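You operate a simulated robot arm through the tools that you are given. There is no shell and no other tool. Be economical: measure what you need, move in short steps, check, and stop when the job is done.

You are at the controls of a simulated two-armed robot. One attempt, no reset.

TASK
Hold the big purple-handled jug on the free end of the island steady with one hand and put the white stopper in it with the other.

It is judged by the outcome, as a careful person would: the job done as asked, and still so three seconds after it is handed in. It fails if anything else is knocked over, pushed out of place, dropped, spilled or broken. Lids that push on must go on centred and level and be pressed home; caps that screw on are set level and turned clockwise until they are tight.

THE ROBOT
Two 6-joint arms with two-finger parallel grippers on one trunk, on a base that drives. Base frame: it is fixed to the floor where the robot stands at the start and does not move with it; the origin is under the middle of the robot, x ahead of it, y to its left, z up. Readings come in m, degrees, newtons and seconds.
The left shoulder is at the start at [0.08, 0.216, 1.31], the right one opposite. With the tool pointing down near the work surface each hand reaches from about 0.1 to 0.58 m from the robot's upright axis, wherever it stands, measured 20 degrees to its own side. Places, roughly: big purple-handled jug [-1.75, 0, 1]. Payload 3.43 kg a hand.
Tool frame (each hand has its own): the origin (TCP) lies between the finger pads and is the grasp point; the fingertips stand 0.03 m ahead of it; z points along the fingers, y is the line along which they close. The gripper opens to 0.094 m. The fingers are 0.028 m wide and 0.01 m thick; the gripper's body (0.05 by 0.096 m) begins 0.055 m behind the TCP.
Orientation is that of the tool frame in the base frame, as [roll, pitch, yaw] about the fixed x, y, z axes, in that order (R = Rz(yaw) Ry(pitch) Rx(roll)). With the fingers straight down and closing along the base's y, the tool's x points along the base's -x, its y along +y and its z along -z.

THE INTERFACE
- The arms move only by the tool move_arm. It takes "left_commands", "right_commands" or both (then of equal length, played together; a hand with none holds still); each is a list of rows, each a list of 3 entries, a list of its own where there are three numbers: the shift along the base's x, y, z in m, then the turn, a rotation vector about the base's x, y, z in rad, then the gripper command, from -1 (shut) to 1 (fully open), values between in proportion. In form: [[[x, y, z], [wx, wy, wz], gripper], ...]. A call has 1 to 10 rows; each row shifts and turns the commanded pose from where the row before left it. Rows are played at 5 a second. More than 0.05 m and 8.6 degrees between two rows, or a gripper value outside its range, and nothing of the call is played. A pose out of reach is approached as far as the arm can. The call stops where the force on the tool passes 40 N (or 10 N more than at its start, if that is more) or the arm is blocked; 0.2 s more then pass. The fingers move at their own pace (about 0.072 m/s each) and stop on an object; they squeeze with about 43 N. The grip force told is the motor's: it shows also when the fingers shut on nothing. Time passes only in rows, and 0.2 s behind the last, so rows that do not move let the fingers close. The reply holds the time, the measured pose of the TCP, the force on the tool along the base axes, the opening and the grip force, in the units named above and with some noise, with the torque about the TCP (base axes, N m) and any sound that the robot's microphone picked up.
- Cameras (640 x 400 px; columns grow to the right, rows downward): "scene" is now at [0.0845, -0.0191, 1.4443]; the picture's right is [-0.33, -0.95, 0.00], its down [-0.88, 0.30, -0.37] and it looks along [0.35, -0.12, -0.93] (base axes); focal length 293 px, centre (320, 200). "left" rides on the left gripper at [0.076, -0.014, -0.103] in its tool frame; the picture's right is [0.18, 0.98, 0.00], its down [-0.75, 0.14, -0.64] and it looks along [-0.63, 0.12, 0.77] (tool axes); focal length 243 px, centre (320, 200). "right" rides on the right gripper at [0.076, 0.014, -0.102] in its tool frame; the picture's right is [-0.18, 0.98, 0.00], its down [-0.75, -0.14, -0.64] and it looks along [-0.63, -0.12, 0.77] (tool axes); focal length 243 px, centre (320, 200). There is no depth. A picture from a camera that has moved, and an enlarged one, comes with that camera's place and axes in the base frame and with its lens.
- camera(camera): a new picture of that camera. The clock stands still meanwhile.
- move_column(by): slides the trunk up (or, below 0, down) by that many m; the arms and the scene camera ride with it, the base frame stays. It gives what a move gives, with no picture.
- steer(legs): drives the robot by 1 to 6 legs, each [ahead, left, turn to the left] in m, m and degrees, along the robot's own axes; the way and the turn of a leg run together, so that a leg with both is an arc; at most 1.5 m and 180 degrees a leg. The arms and the cameras ride along, it lands a little off, and it stops where it bumps. It gives what a move gives.
- aim_head(pan, tilt): turns the head with the scene camera to pan (to the left, within 86 degrees either way) and tilt (down, from -29 to 69), counted from straight ahead of the robot. It gives what a move gives.
- enlarge(camera, box): a new picture of the part [left, top, right, bottom] of that camera's present view, enlarged. The clock stands still meanwhile.
- finish_job(): hands the job in; it is judged then, once.

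Work in short steps. Places have to be worked out from the pictures, the camera data and where the tool is seen: move nearer, look again, correct. Check each grasp and each placing, and mend what went wrong. You have 120 turns and 108 pictures in all, those below and enlarged ones among them. Open the grippers and draw the arms clear of the work before you hand the job in, unless the task says otherwise; then end with one line.

The tools are called after "Call:" as a command line: name --argument value ..., lists and objects as JSON in quotes. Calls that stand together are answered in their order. move_arm: Moves the arms, as the interface text tells. Its arguments: {"type":"object","properties":{"left_commands":{"type":"array","items":{"type":"array"}},"right_commands":{"type":"array","items":{"type":"array"}}},"required":[]} The other tools are called the same way: move_column (by) slides the trunk up or down; steer (legs) drives the base; aim_head (pan, tilt) turns the head that bears the scene camera; camera (camera) takes a picture; enlarge (camera, box) takes an enlarged picture of a part of a camera's view; finish_job () hands the job in.

At the start:

```text
time: 0.0
left_eef_pos: [0.3131, 0.0646, 0.7311]
left_tool_rot: [179.9, 0.0, 179.9]
left_force: [-0.2, 0.4, 0.1]
left_ft_torque: [-0.01, 0.0, -0.02]
left_finger_gap: 0.0939
left_grasp_force: 0.1
right_eef_pos: [0.3262, -0.2153, 0.6925]
right_tool_rot: [180.0, 0.0, -180.0]
right_force: [-0.2, 0.3, -1.1]
right_ft_torque: [0.0, -0.03, 0.0]
right_finger_gap: 0.0939
right_grasp_force: 0.1
trunk travel left (down, up): [-0.54, 0.3]
robot x, y, heading: [0.0011, -0.0016, -0.0]
head pan, tilt: [-19.0, 68.1]
```

scene: 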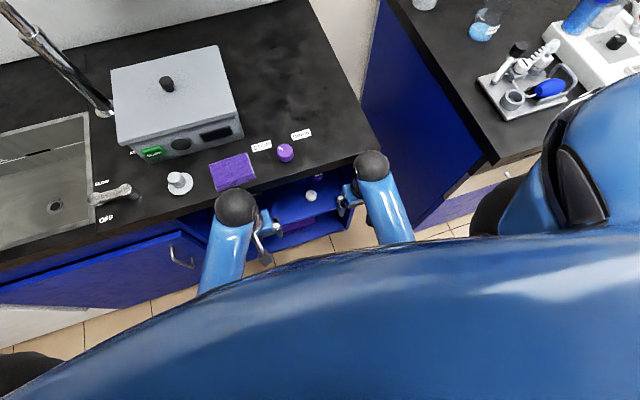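
right: 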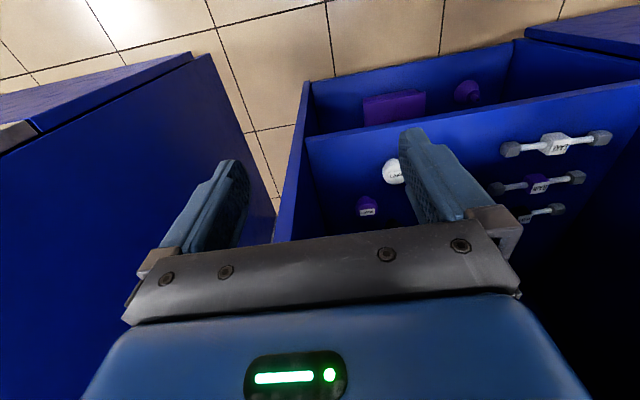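
left: 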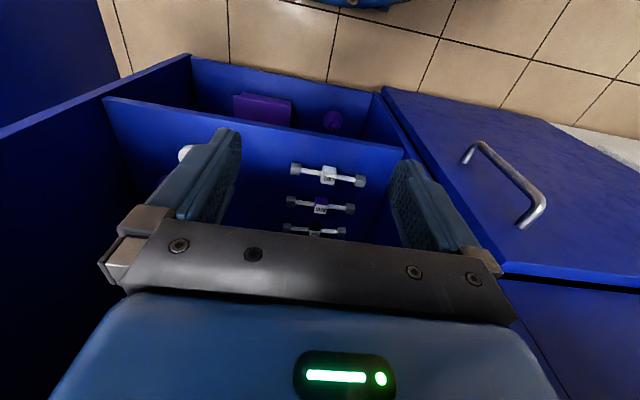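

The hands hang near an open drawer with the counter ahead; the jug is behind me. I look straight ahead with the head, and zoom on the items on the counter.

Call:
enlarge --camera "scene" --box '[80, 100, 400, 300]'

Call:
aim_head --pan 80 --tilt 20

Call:
camera --camera "scene"

Call:
aim_head --pan -80 --tilt 20

Call:
camera --camera "scene"

```text
2.00 times, centred on (240, 200) of scene
camera zoom: at [0.0845, -0.0191, 1.4443], right [-0.33, -0.95, 0.0], down [-0.88, 0.3, -0.37], along [0.35, -0.12, -0.93], focal length 586 px, centre (480, 200)
```

zoom: 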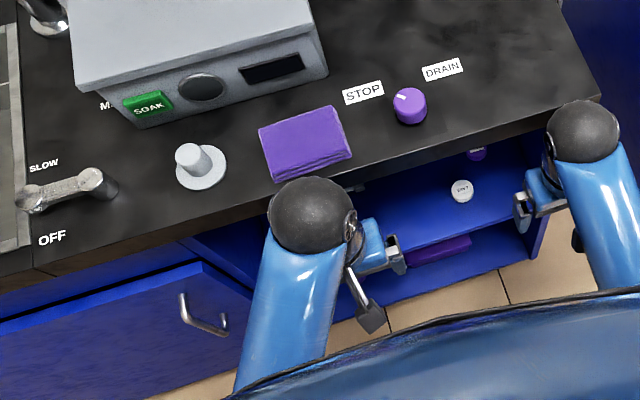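

```text
time: 1.8
left_eef_pos: [0.3117, 0.0666, 0.7318]
left_tool_rot: [180.0, 0.0, -180.0]
left_force: [-0.6, -0.4, -0.2]
left_ft_torque: [0.0, 0.0, 0.0]
left_finger_gap: 0.0937
left_grasp_force: 0.2
right_eef_pos: [0.3262, -0.2147, 0.6936]
right_tool_rot: [-179.9, 0.0, 180.0]
right_force: [-0.2, -0.2, 0.2]
right_ft_torque: [0.0, -0.02, -0.01]
right_finger_gap: 0.0941
right_grasp_force: 0.0
trunk travel left (down, up): [-0.54, 0.3]
robot x, y, heading: [-0.0014, 0.0009, -0.0]
head pan, tilt: [80.0, 20.0]
```

```text
103 pictures are left
camera scene: at [0.0471, 0.0912, 1.5111], right [0.98, -0.17, 0.0], down [-0.06, -0.34, -0.94], along [0.16, 0.93, -0.34], focal length 293 px, centre (320, 200)
```

scene: 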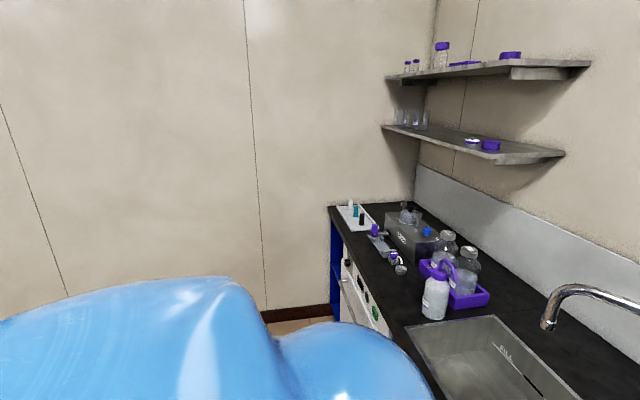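

```text
time: 4.2
left_eef_pos: [0.3122, 0.066, 0.7312]
left_tool_rot: [-180.0, 0.1, 179.9]
left_force: [-0.2, 0.0, 0.9]
left_ft_torque: [-0.01, 0.0, 0.0]
left_finger_gap: 0.094
left_grasp_force: 0.1
right_eef_pos: [0.3248, -0.2143, 0.6927]
right_tool_rot: [-180.0, 0.0, -180.0]
right_force: [-0.3, 0.1, -0.3]
right_ft_torque: [0.02, 0.02, 0.01]
right_finger_gap: 0.0941
right_grasp_force: 0.0
trunk travel left (down, up): [-0.54, 0.3]
robot x, y, heading: [0.0018, -0.0013, 0.3]
head pan, tilt: [-80.0, 20.0]
```

```text
102 pictures are left
camera scene: at [0.047, -0.0922, 1.5111], right [-0.98, -0.17, 0.0], down [-0.06, 0.34, -0.94], along [0.16, -0.93, -0.34], focal length 293 px, centre (320, 200)
```

scene: 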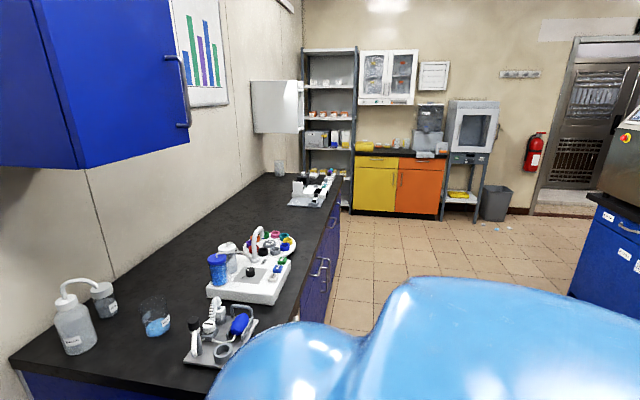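

The hands stand in front of an open cabinet, so backing off is clear. I back up a little and turn toward the island, watching.

Call:
steer --legs '[[-0.3, 0, 0], [0, 0, 90]]'

Call:
aim_head --pan 80 --tilt 25

Call:
camera --camera "scene"

Call:
aim_head --pan 30 --tilt 30

Call:
camera --camera "scene"

```text
time: 10.2
left_eef_pos: [-0.3768, 0.3101, 0.7302]
left_tool_rot: [179.9, 0.0, -88.2]
left_force: [0.2, 0.9, 0.3]
left_ft_torque: [0.0, 0.04, 0.01]
left_finger_gap: 0.0939
left_grasp_force: 0.1
right_eef_pos: [-0.0964, 0.3318, 0.6931]
right_tool_rot: [180.0, 0.0, -88.2]
right_force: [0.7, 0.0, -0.9]
right_ft_torque: [0.01, -0.04, -0.04]
right_finger_gap: 0.0941
right_grasp_force: 0.0
trunk travel left (down, up): [-0.54, 0.3]
robot x, y, heading: [-0.3013, 0.0005, 91.6]
head pan, tilt: [-80.0, 20.0]
```

```text
time: 12.6
left_eef_pos: [-0.3766, 0.3089, 0.7318]
left_tool_rot: [180.0, -0.1, -88.2]
left_force: [0.6, -0.1, 0.7]
left_ft_torque: [-0.02, -0.01, -0.01]
left_finger_gap: 0.0942
left_grasp_force: 0.1
right_eef_pos: [-0.0957, 0.3316, 0.6937]
right_tool_rot: [180.0, 0.1, -88.2]
right_force: [0.3, -0.8, 0.0]
right_ft_torque: [0.0, 0.0, 0.02]
right_finger_gap: 0.0941
right_grasp_force: 0.2
trunk travel left (down, up): [-0.54, 0.3]
robot x, y, heading: [-0.2965, 0.0004, 91.9]
head pan, tilt: [80.0, 25.0]
```

```text
101 pictures are left
camera scene: at [-0.3914, 0.0425, 1.5031], right [0.14, 0.99, 0.0], down [0.42, -0.06, -0.91], along [-0.9, 0.13, -0.42], focal length 293 px, centre (320, 200)
```

scene: 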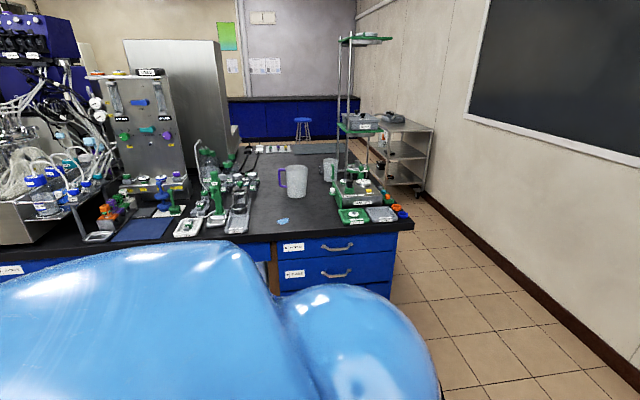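

```text
time: 13.8
left_eef_pos: [-0.3757, 0.3099, 0.7312]
left_tool_rot: [-180.0, 0.0, -88.3]
left_force: [1.2, -0.5, -0.7]
left_ft_torque: [-0.01, 0.03, 0.0]
left_finger_gap: 0.0939
left_grasp_force: 0.0
right_eef_pos: [-0.0957, 0.3309, 0.6931]
right_tool_rot: [180.0, -0.1, -88.2]
right_force: [-0.7, -0.6, -0.9]
right_ft_torque: [0.02, -0.03, 0.0]
right_finger_gap: 0.0941
right_grasp_force: 0.1
trunk travel left (down, up): [-0.54, 0.3]
robot x, y, heading: [-0.2977, 0.0026, 91.7]
head pan, tilt: [30.0, 30.0]
```

```text
100 pictures are left
camera scene: at [-0.3479, 0.1062, 1.4951], right [0.85, 0.53, 0.0], down [0.26, -0.42, -0.87], along [-0.46, 0.74, -0.5], focal length 293 px, centre (320, 200)
```

scene: 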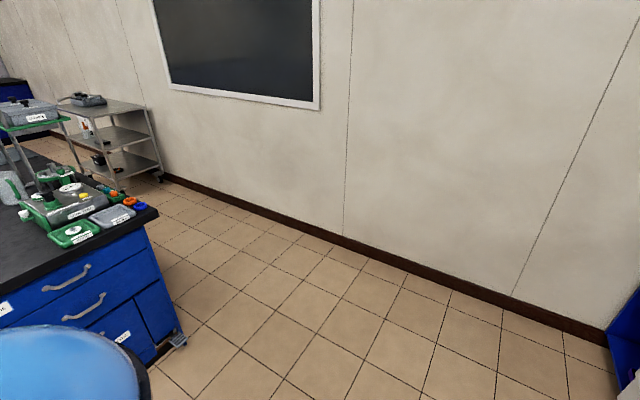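

The jug with a purple handle is on the island. I turn fully to it and zoom.

Call:
steer --legs '[[0, 0, 88]]'

Call:
aim_head --pan 0 --tilt 25

Call:
camera --camera "scene"

Call:
enlarge --camera "scene" --box '[180, 80, 500, 280]'

```text
time: 17.9
left_eef_pos: [-0.6136, -0.059, 0.7322]
left_tool_rot: [180.0, 0.0, -1.4]
left_force: [-0.3, 0.0, -0.1]
left_ft_torque: [-0.01, 0.0, 0.0]
left_finger_gap: 0.094
left_grasp_force: 0.1
right_eef_pos: [-0.6203, 0.2224, 0.6928]
right_tool_rot: [180.0, 0.0, -1.5]
right_force: [0.3, -0.2, -0.5]
right_ft_torque: [0.0, -0.01, -0.03]
right_finger_gap: 0.0939
right_grasp_force: 0.0
trunk travel left (down, up): [-0.54, 0.3]
robot x, y, heading: [-0.2982, 0.0021, 178.5]
head pan, tilt: [30.0, 30.0]
```

```text
time: 18.8
left_eef_pos: [-0.614, -0.0584, 0.7317]
left_tool_rot: [179.9, -0.1, -1.4]
left_force: [-0.3, -0.8, 0.0]
left_ft_torque: [-0.02, 0.0, 0.03]
left_finger_gap: 0.094
left_grasp_force: 0.0
right_eef_pos: [-0.6208, 0.2208, 0.6926]
right_tool_rot: [-180.0, 0.0, -1.5]
right_force: [-0.3, 0.2, -0.2]
right_ft_torque: [0.02, 0.0, 0.03]
right_finger_gap: 0.0941
right_grasp_force: 0.1
trunk travel left (down, up): [-0.54, 0.3]
robot x, y, heading: [-0.3003, 0.0024, 178.5]
head pan, tilt: [0.0, 25.0]
```

```text
99 pictures are left
camera scene: at [-0.4215, 0.0023, 1.503], right [0.02, 1.0, 0.0], down [0.42, -0.01, -0.91], along [-0.91, 0.02, -0.42], focal length 293 px, centre (320, 200)
```

scene: 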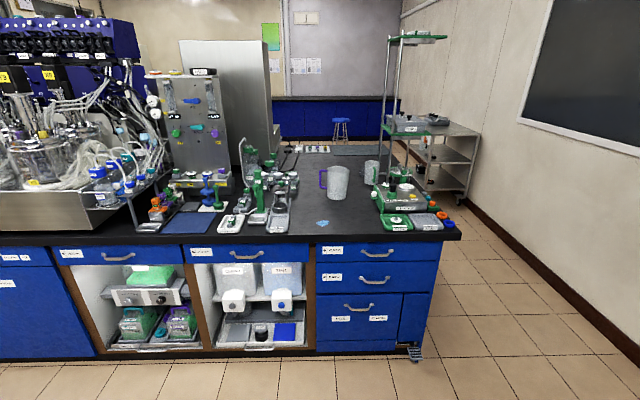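

```text
2.00 times, centred on (340, 180) of scene
camera zoom: at [-0.4215, 0.0023, 1.503], right [0.02, 1.0, 0.0], down [0.42, -0.01, -0.91], along [-0.91, 0.02, -0.42], focal length 586 px, centre (280, 240)
```

zoom: 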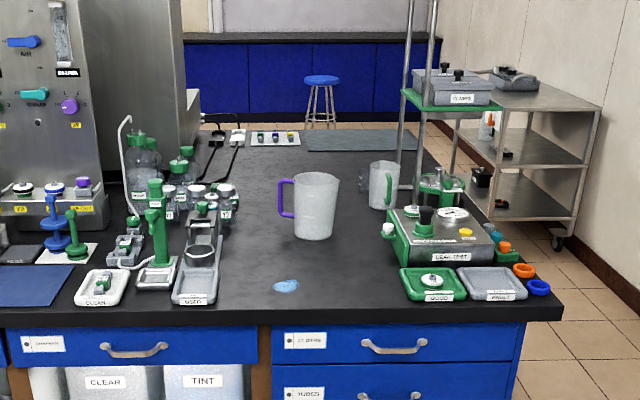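

I see the jug at about (-1.7, 0.1), handle on its -y (my left) side, and a white stopper probably on the green "GOOD" tray to its right. I raise the hands well above the island before approaching.

Call:
move_arm --left_commands '[[[0.03, 0, 0.05], [0, 0, 0], 1], [[0.02, 0, 0.05], [0, 0, 0], 1], [[0, 0, 0.05], [0, 0, 0], 1], [[0, 0, 0.05], [0, 0, 0], 1], [[0, 0, 0.05], [0, 0, 0], 1], [[0, 0, 0.05], [0, 0, 0], 1], [[0, 0, 0.05], [0, 0, 0], 1], [[0, 0, 0.05], [0, 0, 0], 1]]' --right_commands '[[[0.03, 0, 0.05], [0, 0, 0], 1], [[0.02, 0, 0.05], [0, 0, 0], 1], [[0, 0, 0.05], [0, 0, 0], 1], [[0, 0, 0.05], [0, 0, 0], 1], [[0, 0, 0.05], [0, 0, 0], 1], [[0, 0, 0.05], [0, 0, 0], 1], [[0, 0, 0.05], [0, 0, 0], 1], [[0, 0, 0.05], [0, 0, 0], 1]]'

Call:
move_column --by 0.15

Call:
steer --legs '[[0.6, 0, 1.5]]'

Call:
aim_head --pan -5 --tilt 45

Call:
camera --camera "scene"

Call:
enlarge --camera "scene" --box '[240, 80, 560, 280]'

```text
refused: row 1 steps farther than a row can; nothing moved
```

```text
time: 20.6
left_eef_pos: [-0.614, -0.0586, 0.8809]
left_tool_rot: [180.0, 0.0, -1.4]
left_force: [0.6, -0.1, 0.3]
left_ft_torque: [0.02, 0.04, 0.03]
left_finger_gap: 0.0939
left_grasp_force: 0.1
right_eef_pos: [-0.6206, 0.2223, 0.8421]
right_tool_rot: [-179.9, 0.0, -1.4]
right_force: [-0.2, -0.6, 0.5]
right_ft_torque: [-0.03, -0.01, 0.01]
right_finger_gap: 0.094
right_grasp_force: 0.1
trunk travel left (down, up): [-0.69, 0.15]
robot x, y, heading: [-0.3021, -0.0019, 178.9]
head pan, tilt: [0.0, 25.0]
```

```text
time: 23.9
left_eef_pos: [-1.1987, -0.058, 0.8812]
left_tool_rot: [-180.0, 0.1, -0.1]
left_force: [-0.4, 0.0, -0.3]
left_ft_torque: [0.02, -0.04, 0.0]
left_finger_gap: 0.0943
left_grasp_force: 0.0
right_eef_pos: [-1.2129, 0.2218, 0.8429]
right_tool_rot: [180.0, 0.1, -0.1]
right_force: [0.0, -0.3, 0.5]
right_ft_torque: [0.01, 0.01, 0.02]
right_finger_gap: 0.094
right_grasp_force: 0.1
trunk travel left (down, up): [-0.69, 0.15]
robot x, y, heading: [-0.8871, 0.0069, 179.8]
head pan, tilt: [0.0, 25.0]
```

```text
time: 24.8
left_eef_pos: [-1.2012, -0.0578, 0.8812]
left_tool_rot: [-180.0, 0.0, -0.1]
left_force: [0.9, -1.0, -0.4]
left_ft_torque: [0.01, -0.03, 0.02]
left_finger_gap: 0.0938
left_grasp_force: 0.1
right_eef_pos: [-1.214, 0.222, 0.8431]
right_tool_rot: [-180.0, 0.0, -0.2]
right_force: [0.3, 0.2, 0.2]
right_ft_torque: [0.03, -0.01, 0.01]
right_finger_gap: 0.0941
right_grasp_force: 0.2
trunk travel left (down, up): [-0.69, 0.15]
robot x, y, heading: [-0.8873, 0.0067, 179.9]
head pan, tilt: [-5.0, 45.0]
```

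```text
97 pictures are left
camera scene: at [-0.999, 0.0142, 1.6225], right [0.09, 1.0, 0.0], down [0.7, -0.06, -0.71], along [-0.7, 0.06, -0.71], focal length 293 px, centre (320, 200)
```

scene: 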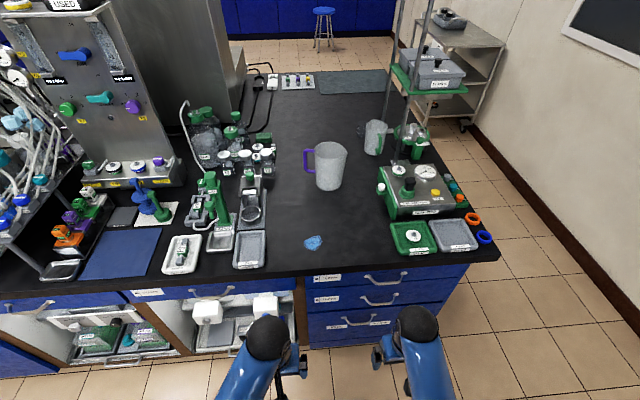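

```text
2.00 times, centred on (400, 180) of scene
camera zoom: at [-0.999, 0.0142, 1.6225], right [0.09, 1.0, 0.0], down [0.7, -0.06, -0.71], along [-0.7, 0.06, -0.71], focal length 586 px, centre (160, 240)
```

zoom: 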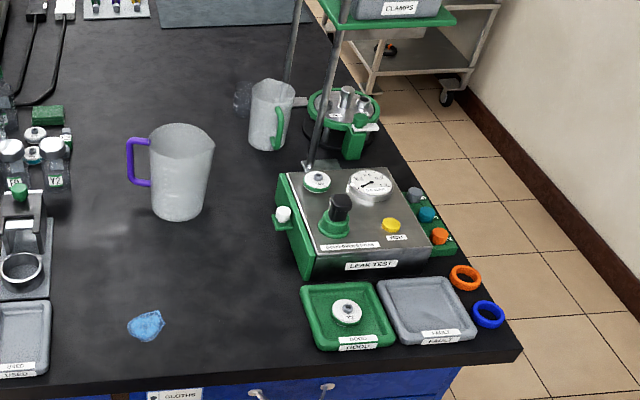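

Two stopper-like discs are visible: in the GOOD tray and on the leak tester. I zoom on both.

Call:
enlarge --camera "scene" --box '[370, 150, 498, 270]'

Call:
enlarge --camera "scene" --box '[170, 90, 298, 270]'

Call:
enlarge --camera "scene" --box '[280, 100, 440, 200]'

```text
3.33 times, centred on (434, 210) of scene
camera zoom: at [-0.999, 0.0142, 1.6225], right [0.09, 1.0, 0.0], down [0.7, -0.06, -0.71], along [-0.7, 0.06, -0.71], focal length 977 px, centre (-60, 167)
```

zoom: 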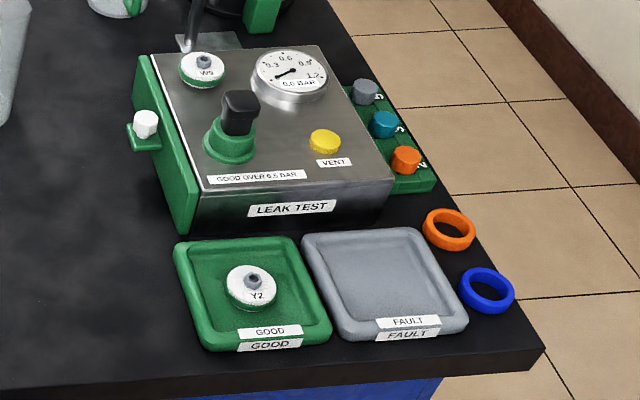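

```text
2.22 times, centred on (234, 180) of scene
camera zoom: at [-0.999, 0.0142, 1.6225], right [0.09, 1.0, 0.0], down [0.7, -0.06, -0.71], along [-0.7, 0.06, -0.71], focal length 652 px, centre (511, 244)
```

zoom: 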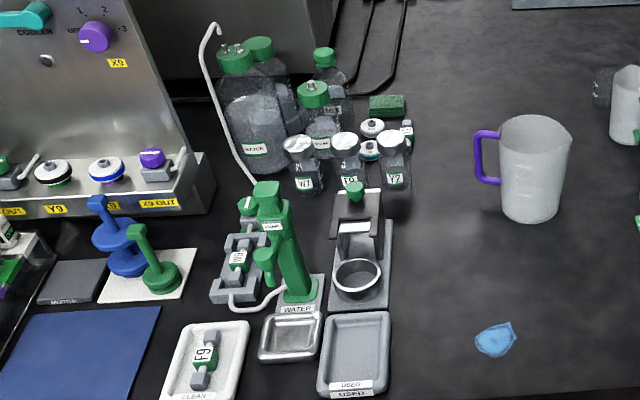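

```text
4.00 times, centred on (360, 150) of scene
camera zoom: at [-0.999, 0.0142, 1.6225], right [0.09, 1.0, 0.0], down [0.7, -0.06, -0.71], along [-0.7, 0.06, -0.71], focal length 1173 px, centre (160, 400)
```

zoom: 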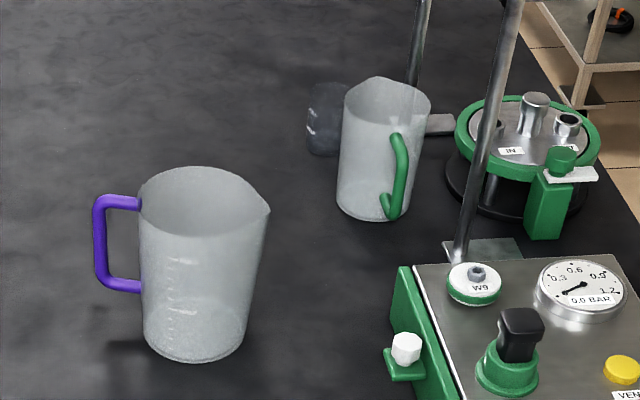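

These numbered discs look like filters, not a stopper for a jug ~0.1 m wide. I survey both sides and back for a matching white stopper.

Call:
aim_head --pan 50 --tilt 35

Call:
camera --camera "scene"

Call:
aim_head --pan 0 --tilt 20

Call:
enlarge --camera "scene" --box '[200, 100, 520, 300]'

Call:
aim_head --pan -40 --tilt 50

Call:
camera --camera "scene"

```text
time: 26.0
left_eef_pos: [-1.1995, -0.0586, 0.8809]
left_tool_rot: [-180.0, -0.1, -0.1]
left_force: [0.2, 0.1, 0.6]
left_ft_torque: [0.01, 0.01, -0.01]
left_finger_gap: 0.0943
left_grasp_force: 0.1
right_eef_pos: [-1.2125, 0.2219, 0.8429]
right_tool_rot: [-180.0, 0.0, -0.2]
right_force: [-0.3, 0.2, -0.5]
right_ft_torque: [0.0, 0.02, 0.04]
right_finger_gap: 0.0939
right_grasp_force: 0.1
trunk travel left (down, up): [-0.69, 0.15]
robot x, y, heading: [-0.8889, 0.0072, 180.1]
head pan, tilt: [50.0, 35.0]
```

```text
92 pictures are left
camera scene: at [-0.9743, -0.0603, 1.6373], right [-0.76, 0.64, 0.0], down [0.37, 0.44, -0.82], along [-0.53, -0.63, -0.57], focal length 293 px, centre (320, 200)
```

scene: 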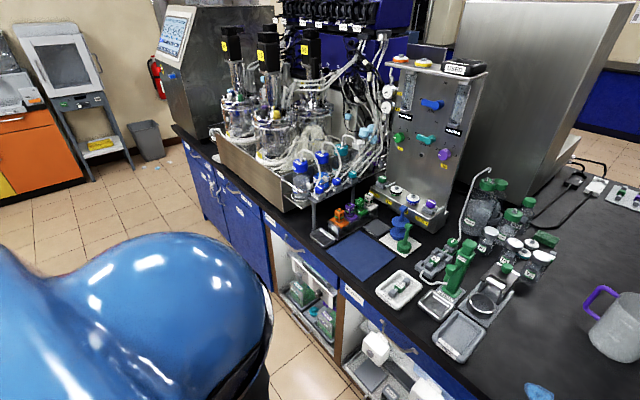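

```text
time: 27.2
left_eef_pos: [-1.1994, -0.0583, 0.8804]
left_tool_rot: [-180.0, 0.1, -0.1]
left_force: [-0.3, -0.9, -0.7]
left_ft_torque: [-0.01, -0.02, 0.02]
left_finger_gap: 0.0942
left_grasp_force: 0.0
right_eef_pos: [-1.2132, 0.2224, 0.8431]
right_tool_rot: [-180.0, -0.1, -0.1]
right_force: [0.4, 1.1, 0.1]
right_ft_torque: [0.02, 0.01, 0.01]
right_finger_gap: 0.0941
right_grasp_force: 0.0
trunk travel left (down, up): [-0.69, 0.15]
robot x, y, heading: [-0.8864, 0.012, 179.9]
head pan, tilt: [0.0, 20.0]
```

```text
2.00 times, centred on (360, 200) of scene
camera zoom: at [-1.0106, 0.0071, 1.6611], right [0.0, 1.0, 0.0], down [0.34, 0.0, -0.94], along [-0.94, 0.0, -0.34], focal length 586 px, centre (240, 200)
```

zoom: 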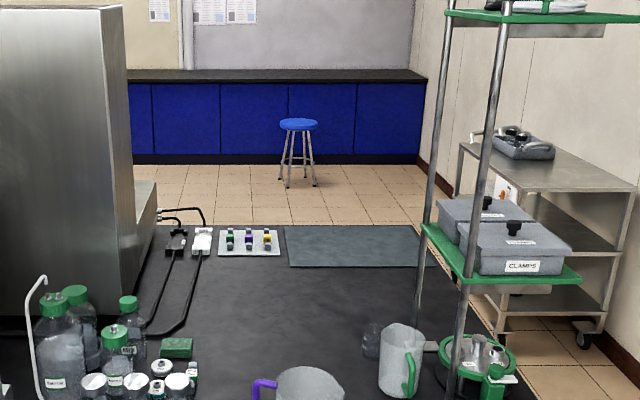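

```text
time: 28.2
left_eef_pos: [-1.2005, -0.0587, 0.8808]
left_tool_rot: [180.0, -0.1, 0.0]
left_force: [-0.1, 0.2, -0.1]
left_ft_torque: [-0.01, 0.02, 0.0]
left_finger_gap: 0.0938
left_grasp_force: 0.1
right_eef_pos: [-1.2127, 0.2218, 0.8435]
right_tool_rot: [-180.0, 0.0, -0.1]
right_force: [-0.2, 0.3, -0.9]
right_ft_torque: [-0.01, 0.02, 0.02]
right_finger_gap: 0.0939
right_grasp_force: 0.1
trunk travel left (down, up): [-0.69, 0.15]
robot x, y, heading: [-0.8867, 0.0099, 179.8]
head pan, tilt: [-40.0, 50.0]
```

```text
90 pictures are left
camera scene: at [-0.9763, 0.0566, 1.6156], right [0.64, 0.77, 0.0], down [0.59, -0.49, -0.64], along [-0.49, 0.41, -0.77], focal length 293 px, centre (320, 200)
```

scene: 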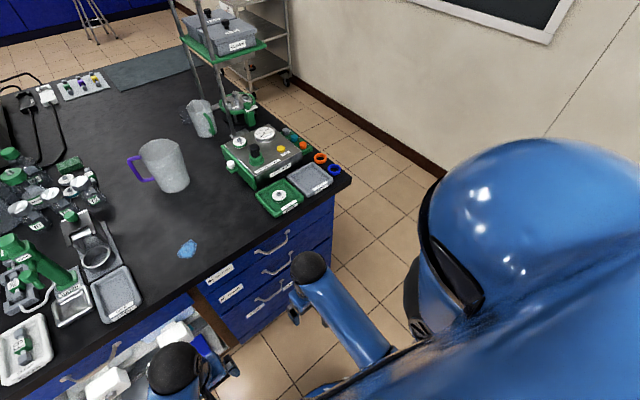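

I need a nearer look down into the jug. I raise the hands well above jug height before moving in.

Call:
move_arm --left_commands '[[[0, 0, 0.049], [0, 0, 0], 1], [[0, 0, 0.049], [0, 0, 0], 1], [[0, 0, 0.049], [0, 0, 0], 1], [[0, 0, 0.049], [0, 0, 0], 1], [[0, 0, 0.049], [0, 0, 0], 1], [[0, 0, 0.049], [0, 0, 0], 1], [[0, 0, 0.049], [0, 0, 0], 1]]' --right_commands '[[[0, 0, 0.049], [0, 0, 0], 1], [[0, 0, 0.049], [0, 0, 0], 1], [[0, 0, 0.049], [0, 0, 0], 1], [[0, 0, 0.049], [0, 0, 0], 1], [[0, 0, 0.049], [0, 0, 0], 1], [[0, 0, 0.049], [0, 0, 0], 1], [[0, 0, 0.049], [0, 0, 0], 1]]'

Call:
steer --legs '[[0.15, 0, 0]]'

Call:
aim_head --pan -10 --tilt 50

Call:
camera --camera "scene"

Call:
camera --camera "left"

Call:
camera --camera "right"

```text
time: 29.9
left_eef_pos: [-1.2004, -0.0577, 0.893]
left_tool_rot: [-179.9, 0.2, -0.1]
left_force: [-0.4, -0.5, -0.1]
left_ft_torque: [0.02, 0.01, 0.02]
left_finger_gap: 0.094
left_grasp_force: 0.2
left hand out of reach, approached as far as the arm can: row 1, 2, 3, 4, 5, 6, 7
right_eef_pos: [-1.1945, 0.2217, 0.8991]
right_tool_rot: [179.9, 0.3, -0.1]
right_force: [-0.5, -0.1, -0.1]
right_ft_torque: [0.0, -0.02, 0.0]
right_finger_gap: 0.0941
right_grasp_force: 0.1
right hand out of reach, approached as far as the arm can: row 2, 3, 4, 5, 6, 7
trunk travel left (down, up): [-0.69, 0.15]
robot x, y, heading: [-0.8857, 0.0058, 180.0]
head pan, tilt: [-40.0, 50.0]
```

```text
time: 31.2
left_eef_pos: [-1.3459, -0.059, 0.8932]
left_tool_rot: [-179.9, 0.3, -0.1]
left_force: [0.0, 0.4, 0.0]
left_ft_torque: [0.0, 0.06, 0.0]
left_finger_gap: 0.0942
left_grasp_force: 0.0
right_eef_pos: [-1.3401, 0.2211, 0.8993]
right_tool_rot: [179.9, 0.4, 0.0]
right_force: [-0.9, -0.3, 0.3]
right_ft_torque: [0.01, -0.02, 0.0]
right_finger_gap: 0.0937
right_grasp_force: 0.0
trunk travel left (down, up): [-0.69, 0.15]
robot x, y, heading: [-1.0329, 0.008, -179.9]
head pan, tilt: [-40.0, 50.0]
```

```text
time: 32.2
left_eef_pos: [-1.3484, -0.0586, 0.8916]
left_tool_rot: [-180.0, 0.1, -0.1]
left_force: [0.0, 0.2, 0.2]
left_ft_torque: [0.02, -0.02, -0.01]
left_finger_gap: 0.0938
left_grasp_force: 0.1
right_eef_pos: [-1.3425, 0.221, 0.8979]
right_tool_rot: [-180.0, 0.1, 0.0]
right_force: [0.7, -0.7, 0.1]
right_ft_torque: [0.0, -0.01, 0.0]
right_finger_gap: 0.0941
right_grasp_force: 0.1
trunk travel left (down, up): [-0.69, 0.15]
robot x, y, heading: [-1.0377, 0.0056, -180.0]
head pan, tilt: [-10.0, 50.0]
```

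```text
89 pictures are left
camera scene: at [-1.141, 0.0205, 1.6155], right [0.17, 0.98, 0.0], down [0.75, -0.13, -0.64], along [-0.63, 0.11, -0.77], focal length 293 px, centre (320, 200)
```

scene: 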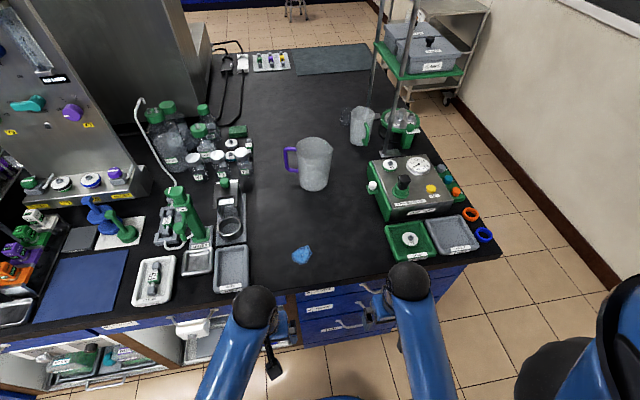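

```text
88 pictures are left
camera left: at [-1.272, -0.0446, 0.9947], right [0.18, -0.98, 0.0], down [-0.75, -0.14, 0.64], along [-0.63, -0.12, -0.77], focal length 243 px, centre (320, 200)
```

left: 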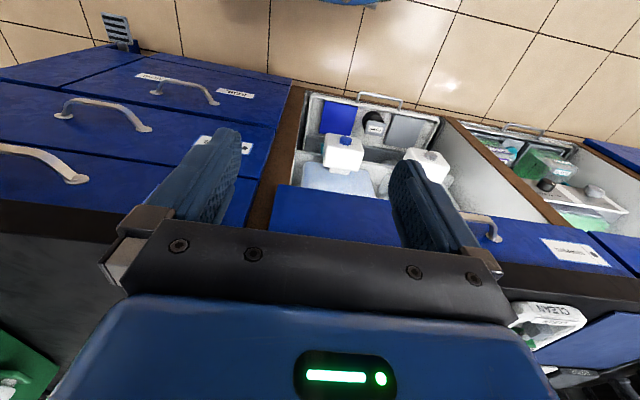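

```text
87 pictures are left
camera right: at [-1.2653, 0.2069, 1.0019], right [-0.18, -0.98, 0.0], down [-0.75, 0.14, 0.64], along [-0.63, 0.12, -0.77], focal length 243 px, centre (320, 200)
```

right: 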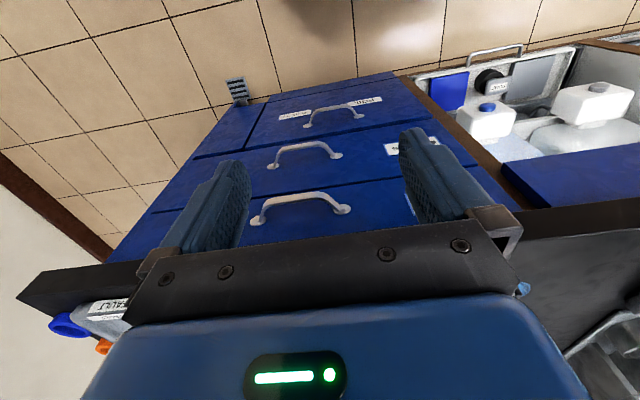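

I zoom on the jug's mouth and on the wide neighbourhood.

Call:
enlarge --camera "scene" --box '[276, 125, 356, 200]'

Call:
enlarge --camera "scene" --box '[130, 80, 290, 210]'

Call:
enlarge --camera "scene" --box '[330, 80, 490, 270]'

```text
5.33 times, centred on (316, 162) of scene
camera zoom: at [-1.141, 0.0205, 1.6155], right [0.17, 0.98, 0.0], down [0.75, -0.13, -0.64], along [-0.63, 0.11, -0.77], focal length 1564 px, centre (341, 400)
```

zoom: 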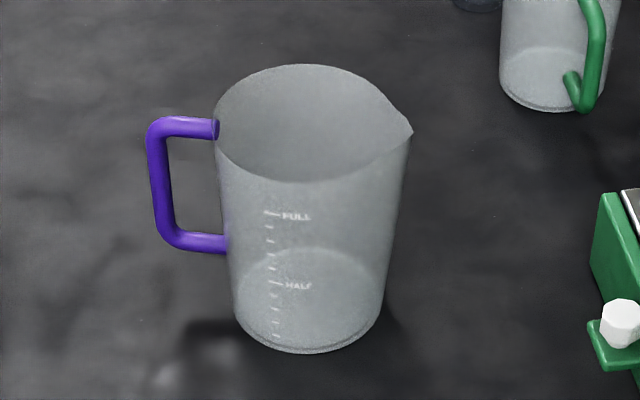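

```text
3.08 times, centred on (210, 145) of scene
camera zoom: at [-1.141, 0.0205, 1.6155], right [0.17, 0.98, 0.0], down [0.75, -0.13, -0.64], along [-0.63, 0.11, -0.77], focal length 902 px, centre (658, 369)
```

zoom: 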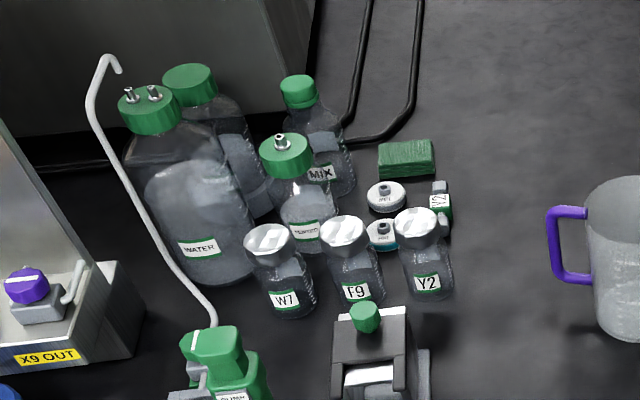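

```text
2.11 times, centred on (410, 175) of scene
camera zoom: at [-1.141, 0.0205, 1.6155], right [0.17, 0.98, 0.0], down [0.75, -0.13, -0.64], along [-0.63, 0.11, -0.77], focal length 617 px, centre (130, 253)
```

zoom: 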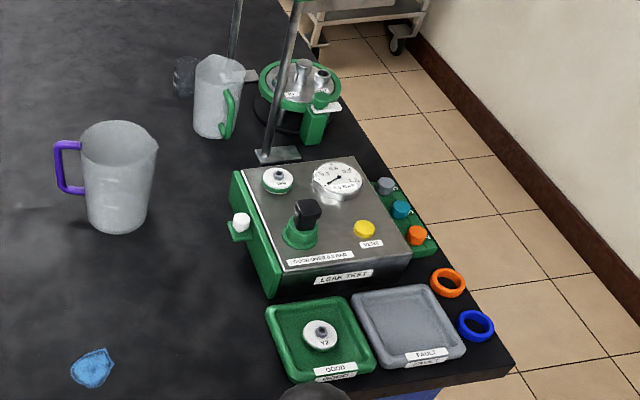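

The jug is an open measuring jug with pour lip. A white knob stands on a ledge of the leak tester; I zoom in on it and the other discs.

Call:
enlarge --camera "scene" --box '[356, 150, 456, 212]'

Call:
aim_head --pan 35 --tilt 40

Call:
camera --camera "scene"

```text
6.40 times, centred on (406, 181) of scene
camera zoom: at [-1.141, 0.0205, 1.6155], right [0.17, 0.98, 0.0], down [0.75, -0.13, -0.64], along [-0.63, 0.11, -0.77], focal length 1876 px, centre (-230, 322)
```

zoom: 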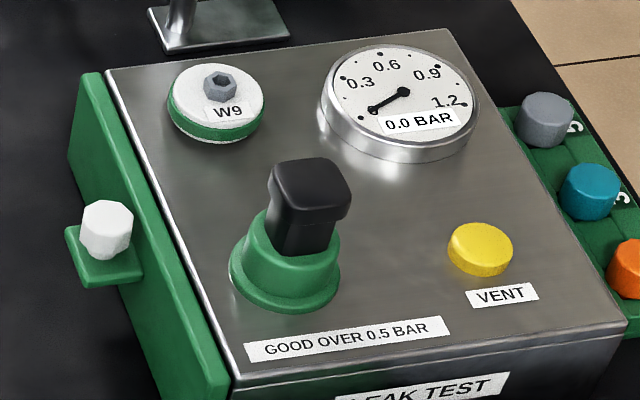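

```text
time: 33.3
left_eef_pos: [-1.3461, -0.0592, 0.8925]
left_tool_rot: [-179.9, 0.1, 0.2]
left_force: [-0.9, 0.3, 0.1]
left_ft_torque: [0.04, 0.02, -0.04]
left_finger_gap: 0.0938
left_grasp_force: 0.2
right_eef_pos: [-1.3426, 0.2219, 0.8983]
right_tool_rot: [-180.0, 0.1, 0.0]
right_force: [0.3, 0.0, -0.1]
right_ft_torque: [-0.01, 0.01, 0.01]
right_finger_gap: 0.0939
right_grasp_force: 0.1
trunk travel left (down, up): [-0.69, 0.15]
robot x, y, heading: [-1.0325, 0.0046, -179.8]
head pan, tilt: [35.0, 40.0]
```

```text
82 pictures are left
camera scene: at [-1.1345, -0.0417, 1.6297], right [-0.57, 0.82, 0.0], down [0.53, 0.37, -0.77], along [-0.63, -0.44, -0.64], focal length 293 px, centre (320, 200)
```

scene: 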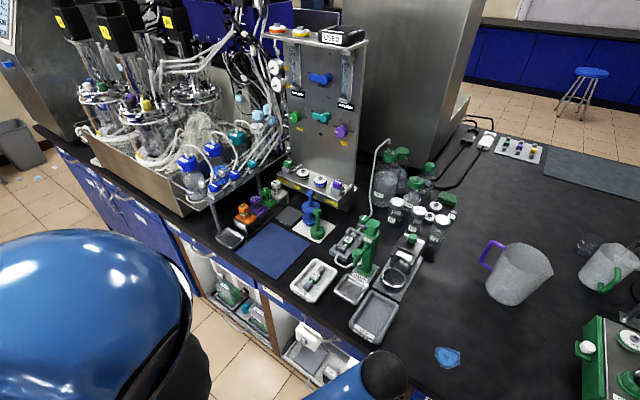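

The white faceted plug parked on the tester's ledge is one candidate; the white piece by the sink is another. I drive back a bit and look at the other counter before choosing.

Call:
steer --legs '[[-0.5, 0, 0], [0, 0, 178]]'

Call:
aim_head --pan 0 --tilt 40

Call:
camera --camera "scene"

Call:
aim_head --pan -60 --tilt 35

Call:
camera --camera "scene"

Call:
aim_head --pan 40 --tilt 35

Call:
camera --camera "scene"

```text
time: 43.5
left_eef_pos: [-0.221, 0.0627, 0.892]
left_tool_rot: [-179.9, 0.2, 177.8]
left_force: [0.3, 0.3, -0.1]
left_ft_torque: [-0.02, 0.03, 0.0]
left_finger_gap: 0.0939
left_grasp_force: 0.1
right_eef_pos: [-0.2364, -0.2154, 0.8994]
right_tool_rot: [180.0, 0.1, 177.9]
right_force: [0.6, -0.2, 0.7]
right_ft_torque: [0.01, -0.01, 0.0]
right_finger_gap: 0.0937
right_grasp_force: 0.1
trunk travel left (down, up): [-0.69, 0.15]
robot x, y, heading: [-0.5322, 0.0091, -2.1]
head pan, tilt: [35.0, 40.0]
```

```text
time: 44.5
left_eef_pos: [-0.2202, 0.0621, 0.8916]
left_tool_rot: [-180.0, 0.1, 177.9]
left_force: [-0.6, -0.6, 0.3]
left_ft_torque: [0.01, -0.01, 0.03]
left_finger_gap: 0.0939
left_grasp_force: 0.0
right_eef_pos: [-0.2365, -0.2179, 0.8995]
right_tool_rot: [180.0, 0.1, 177.8]
right_force: [0.4, 1.0, 1.0]
right_ft_torque: [-0.01, -0.02, -0.02]
right_finger_gap: 0.094
right_grasp_force: 0.0
trunk travel left (down, up): [-0.69, 0.15]
robot x, y, heading: [-0.5283, 0.0108, -2.2]
head pan, tilt: [0.0, 40.0]
```

```text
81 pictures are left
camera scene: at [-0.419, 0.0037, 1.6297], right [-0.04, -1.0, 0.0], down [-0.64, 0.02, -0.77], along [0.77, -0.03, -0.64], focal length 293 px, centre (320, 200)
```

scene: 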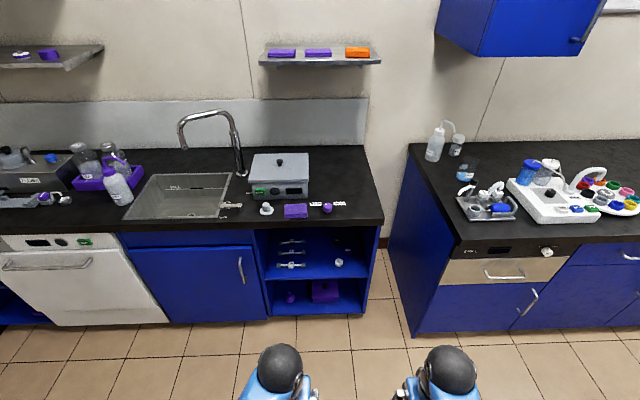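

```text
time: 45.8
left_eef_pos: [-0.2203, 0.0617, 0.8918]
left_tool_rot: [-179.8, 0.1, 178.0]
left_force: [-0.1, 0.6, -0.5]
left_ft_torque: [0.01, 0.03, 0.05]
left_finger_gap: 0.0939
left_grasp_force: 0.1
right_eef_pos: [-0.2364, -0.2165, 0.8996]
right_tool_rot: [-180.0, 0.1, 177.9]
right_force: [-1.2, 0.7, -0.2]
right_ft_torque: [-0.03, 0.01, -0.03]
right_finger_gap: 0.094
right_grasp_force: 0.1
trunk travel left (down, up): [-0.69, 0.15]
robot x, y, heading: [-0.5325, 0.0063, -2.2]
head pan, tilt: [-60.0, 35.0]
```

```text
80 pictures are left
camera scene: at [-0.4628, -0.071, 1.6373], right [-0.88, -0.47, 0.0], down [-0.27, 0.51, -0.82], along [0.38, -0.72, -0.57], focal length 293 px, centre (320, 200)
```

scene: 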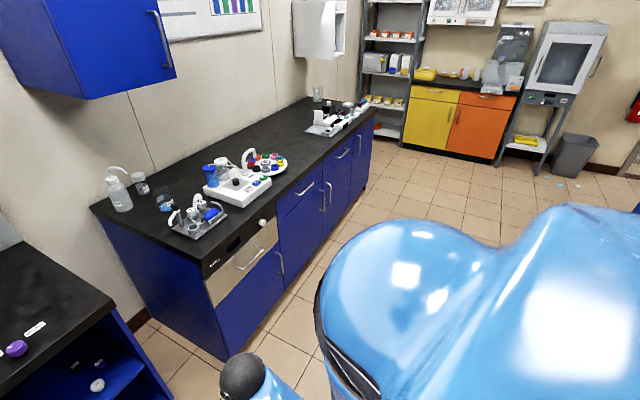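

```text
time: 47.5
left_eef_pos: [-0.2211, 0.0623, 0.8917]
left_tool_rot: [-179.9, 0.1, 177.9]
left_force: [0.2, 0.1, 0.2]
left_ft_torque: [-0.02, -0.01, -0.01]
left_finger_gap: 0.0942
left_grasp_force: 0.0
right_eef_pos: [-0.2357, -0.216, 0.8988]
right_tool_rot: [180.0, 0.1, 177.9]
right_force: [-1.1, 0.8, 0.3]
right_ft_torque: [-0.03, -0.02, -0.02]
right_finger_gap: 0.094
right_grasp_force: 0.0
trunk travel left (down, up): [-0.69, 0.15]
robot x, y, heading: [-0.5344, 0.0069, -2.1]
head pan, tilt: [40.0, 35.0]
```

```text
79 pictures are left
camera scene: at [-0.4345, 0.0609, 1.6373], right [0.61, -0.79, 0.0], down [-0.45, -0.35, -0.82], along [0.65, 0.5, -0.57], focal length 293 px, centre (320, 200)
```

scene: 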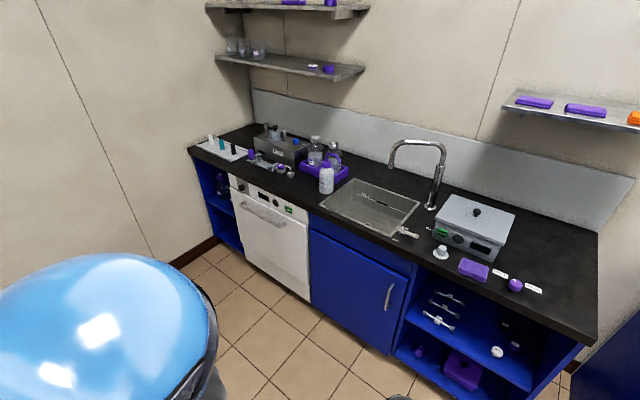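

I zoom on the white piece by the sink.

Call:
enlarge --camera "scene" --box '[400, 220, 560, 320]'

Call:
enlarge --camera "scene" --box '[190, 110, 350, 210]'

Call:
enlarge --camera "scene" --box '[400, 290, 560, 390]'

```text
4.00 times, centred on (480, 270) of scene
camera zoom: at [-0.4345, 0.0609, 1.6373], right [0.61, -0.79, 0.0], down [-0.45, -0.35, -0.82], along [0.65, 0.5, -0.57], focal length 1173 px, centre (-320, -80)
```

zoom: 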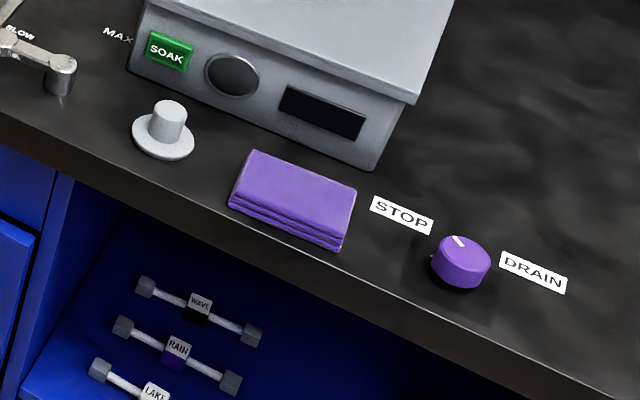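

```text
4.00 times, centred on (270, 160) of scene
camera zoom: at [-0.4345, 0.0609, 1.6373], right [0.61, -0.79, 0.0], down [-0.45, -0.35, -0.82], along [0.65, 0.5, -0.57], focal length 1173 px, centre (520, 360)
```

zoom: 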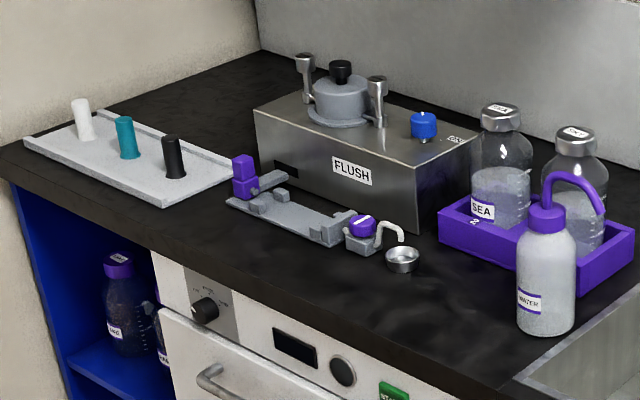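

```text
4.00 times, centred on (480, 340) of scene
camera zoom: at [-0.4345, 0.0609, 1.6373], right [0.61, -0.79, 0.0], down [-0.45, -0.35, -0.82], along [0.65, 0.5, -0.57], focal length 1173 px, centre (-320, -360)
```

zoom: 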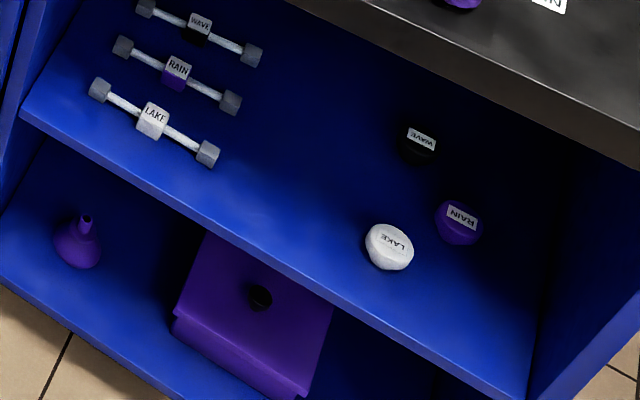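

The tapered white bung "LAKE" stands in a set of white/purple/black bungs on the cabinet shelf right where my head was aimed at the start; I judge that the white stopper, at about (0.47, -0.12, 0.49). I return towards it with hands lowered to that height.

Call:
steer --legs '[[0.4, 0, 2.1]]'

Call:
aim_head --pan -15 --tilt 60

Call:
move_column --by -0.4

Call:
camera --camera "scene"

Call:
camera --camera "right"

```text
time: 50.0
left_eef_pos: [0.165, 0.07, 0.8928]
left_tool_rot: [-179.9, 0.1, -179.8]
left_force: [-1.1, 0.0, -0.1]
left_ft_torque: [-0.01, -0.04, 0.01]
left_finger_gap: 0.0937
left_grasp_force: 0.0
right_eef_pos: [0.1605, -0.21, 0.8987]
right_tool_rot: [180.0, 0.2, -179.8]
right_force: [-0.1, -0.5, -0.1]
right_ft_torque: [0.04, 0.01, -0.04]
right_finger_gap: 0.0939
right_grasp_force: 0.1
trunk travel left (down, up): [-0.69, 0.15]
robot x, y, heading: [-0.1488, -0.0005, 0.1]
head pan, tilt: [40.0, 35.0]
```

```text
time: 51.2
left_eef_pos: [0.1665, 0.0704, 0.8928]
left_tool_rot: [-179.8, 0.1, -179.9]
left_force: [0.0, 0.0, -1.4]
left_ft_torque: [-0.03, -0.03, 0.04]
left_finger_gap: 0.0941
left_grasp_force: 0.1
right_eef_pos: [0.1609, -0.2113, 0.899]
right_tool_rot: [-179.9, 0.1, -179.9]
right_force: [0.7, -0.4, -0.2]
right_ft_torque: [0.02, -0.01, -0.03]
right_finger_gap: 0.0942
right_grasp_force: 0.0
trunk travel left (down, up): [-0.69, 0.15]
robot x, y, heading: [-0.1449, 0.0035, 0.1]
head pan, tilt: [-15.0, 60.0]
```

```text
time: 55.1
left_eef_pos: [0.1656, 0.0705, 0.4921]
left_tool_rot: [-179.8, 0.0, -179.9]
left_force: [0.1, 0.4, -0.6]
left_ft_torque: [0.02, -0.01, 0.02]
left_finger_gap: 0.0938
left_grasp_force: 0.0
right_eef_pos: [0.1622, -0.2107, 0.4993]
right_tool_rot: [-180.0, 0.2, -179.8]
right_force: [-0.3, 0.6, 0.6]
right_ft_torque: [0.01, 0.0, 0.0]
right_finger_gap: 0.0939
right_grasp_force: 0.0
trunk travel left (down, up): [-0.29, 0.55]
robot x, y, heading: [-0.1475, 0.0015, 0.0]
head pan, tilt: [-15.0, 60.0]
```

```text
75 pictures are left
camera scene: at [-0.0505, -0.0153, 1.203], right [-0.26, -0.97, 0.0], down [-0.84, 0.22, -0.5], along [0.48, -0.13, -0.87], focal length 293 px, centre (320, 200)
```

scene: 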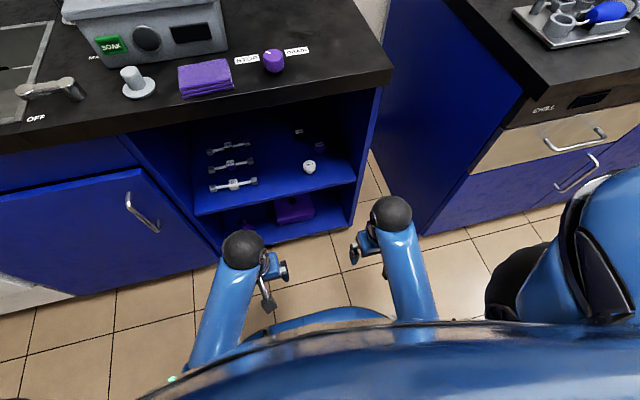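

```text
74 pictures are left
camera right: at [0.0858, -0.1975, 0.602], right [0.18, 0.98, 0.0], down [0.75, -0.14, 0.64], along [0.63, -0.12, -0.77], focal length 243 px, centre (320, 200)
```

right: 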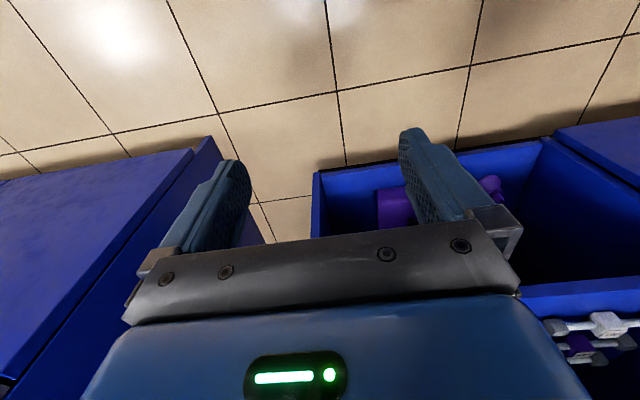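

I zoom on the bung to fix its place and shape.

Call:
enlarge --camera "scene" --box '[270, 120, 350, 180]'

Call:
enlarge --camera "scene" --box '[190, 120, 370, 250]'

```text
6.67 times, centred on (310, 150) of scene
camera zoom: at [-0.0505, -0.0153, 1.203], right [-0.26, -0.97, 0.0], down [-0.84, 0.22, -0.5], along [0.48, -0.13, -0.87], focal length 1955 px, centre (387, 533)
```

zoom: 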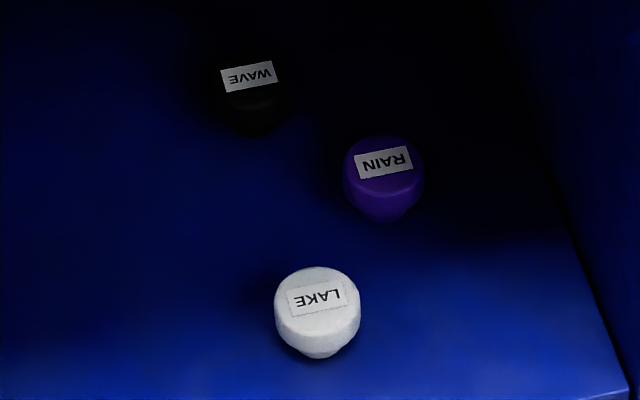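

```text
3.08 times, centred on (280, 185) of scene
camera zoom: at [-0.0505, -0.0153, 1.203], right [-0.26, -0.97, 0.0], down [-0.84, 0.22, -0.5], along [0.48, -0.13, -0.87], focal length 902 px, centre (443, 246)
```

zoom: 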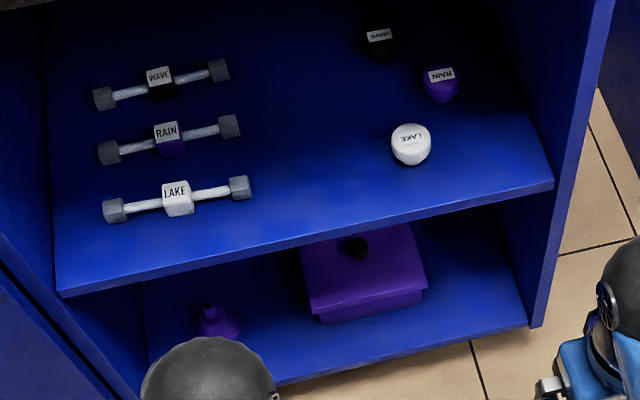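

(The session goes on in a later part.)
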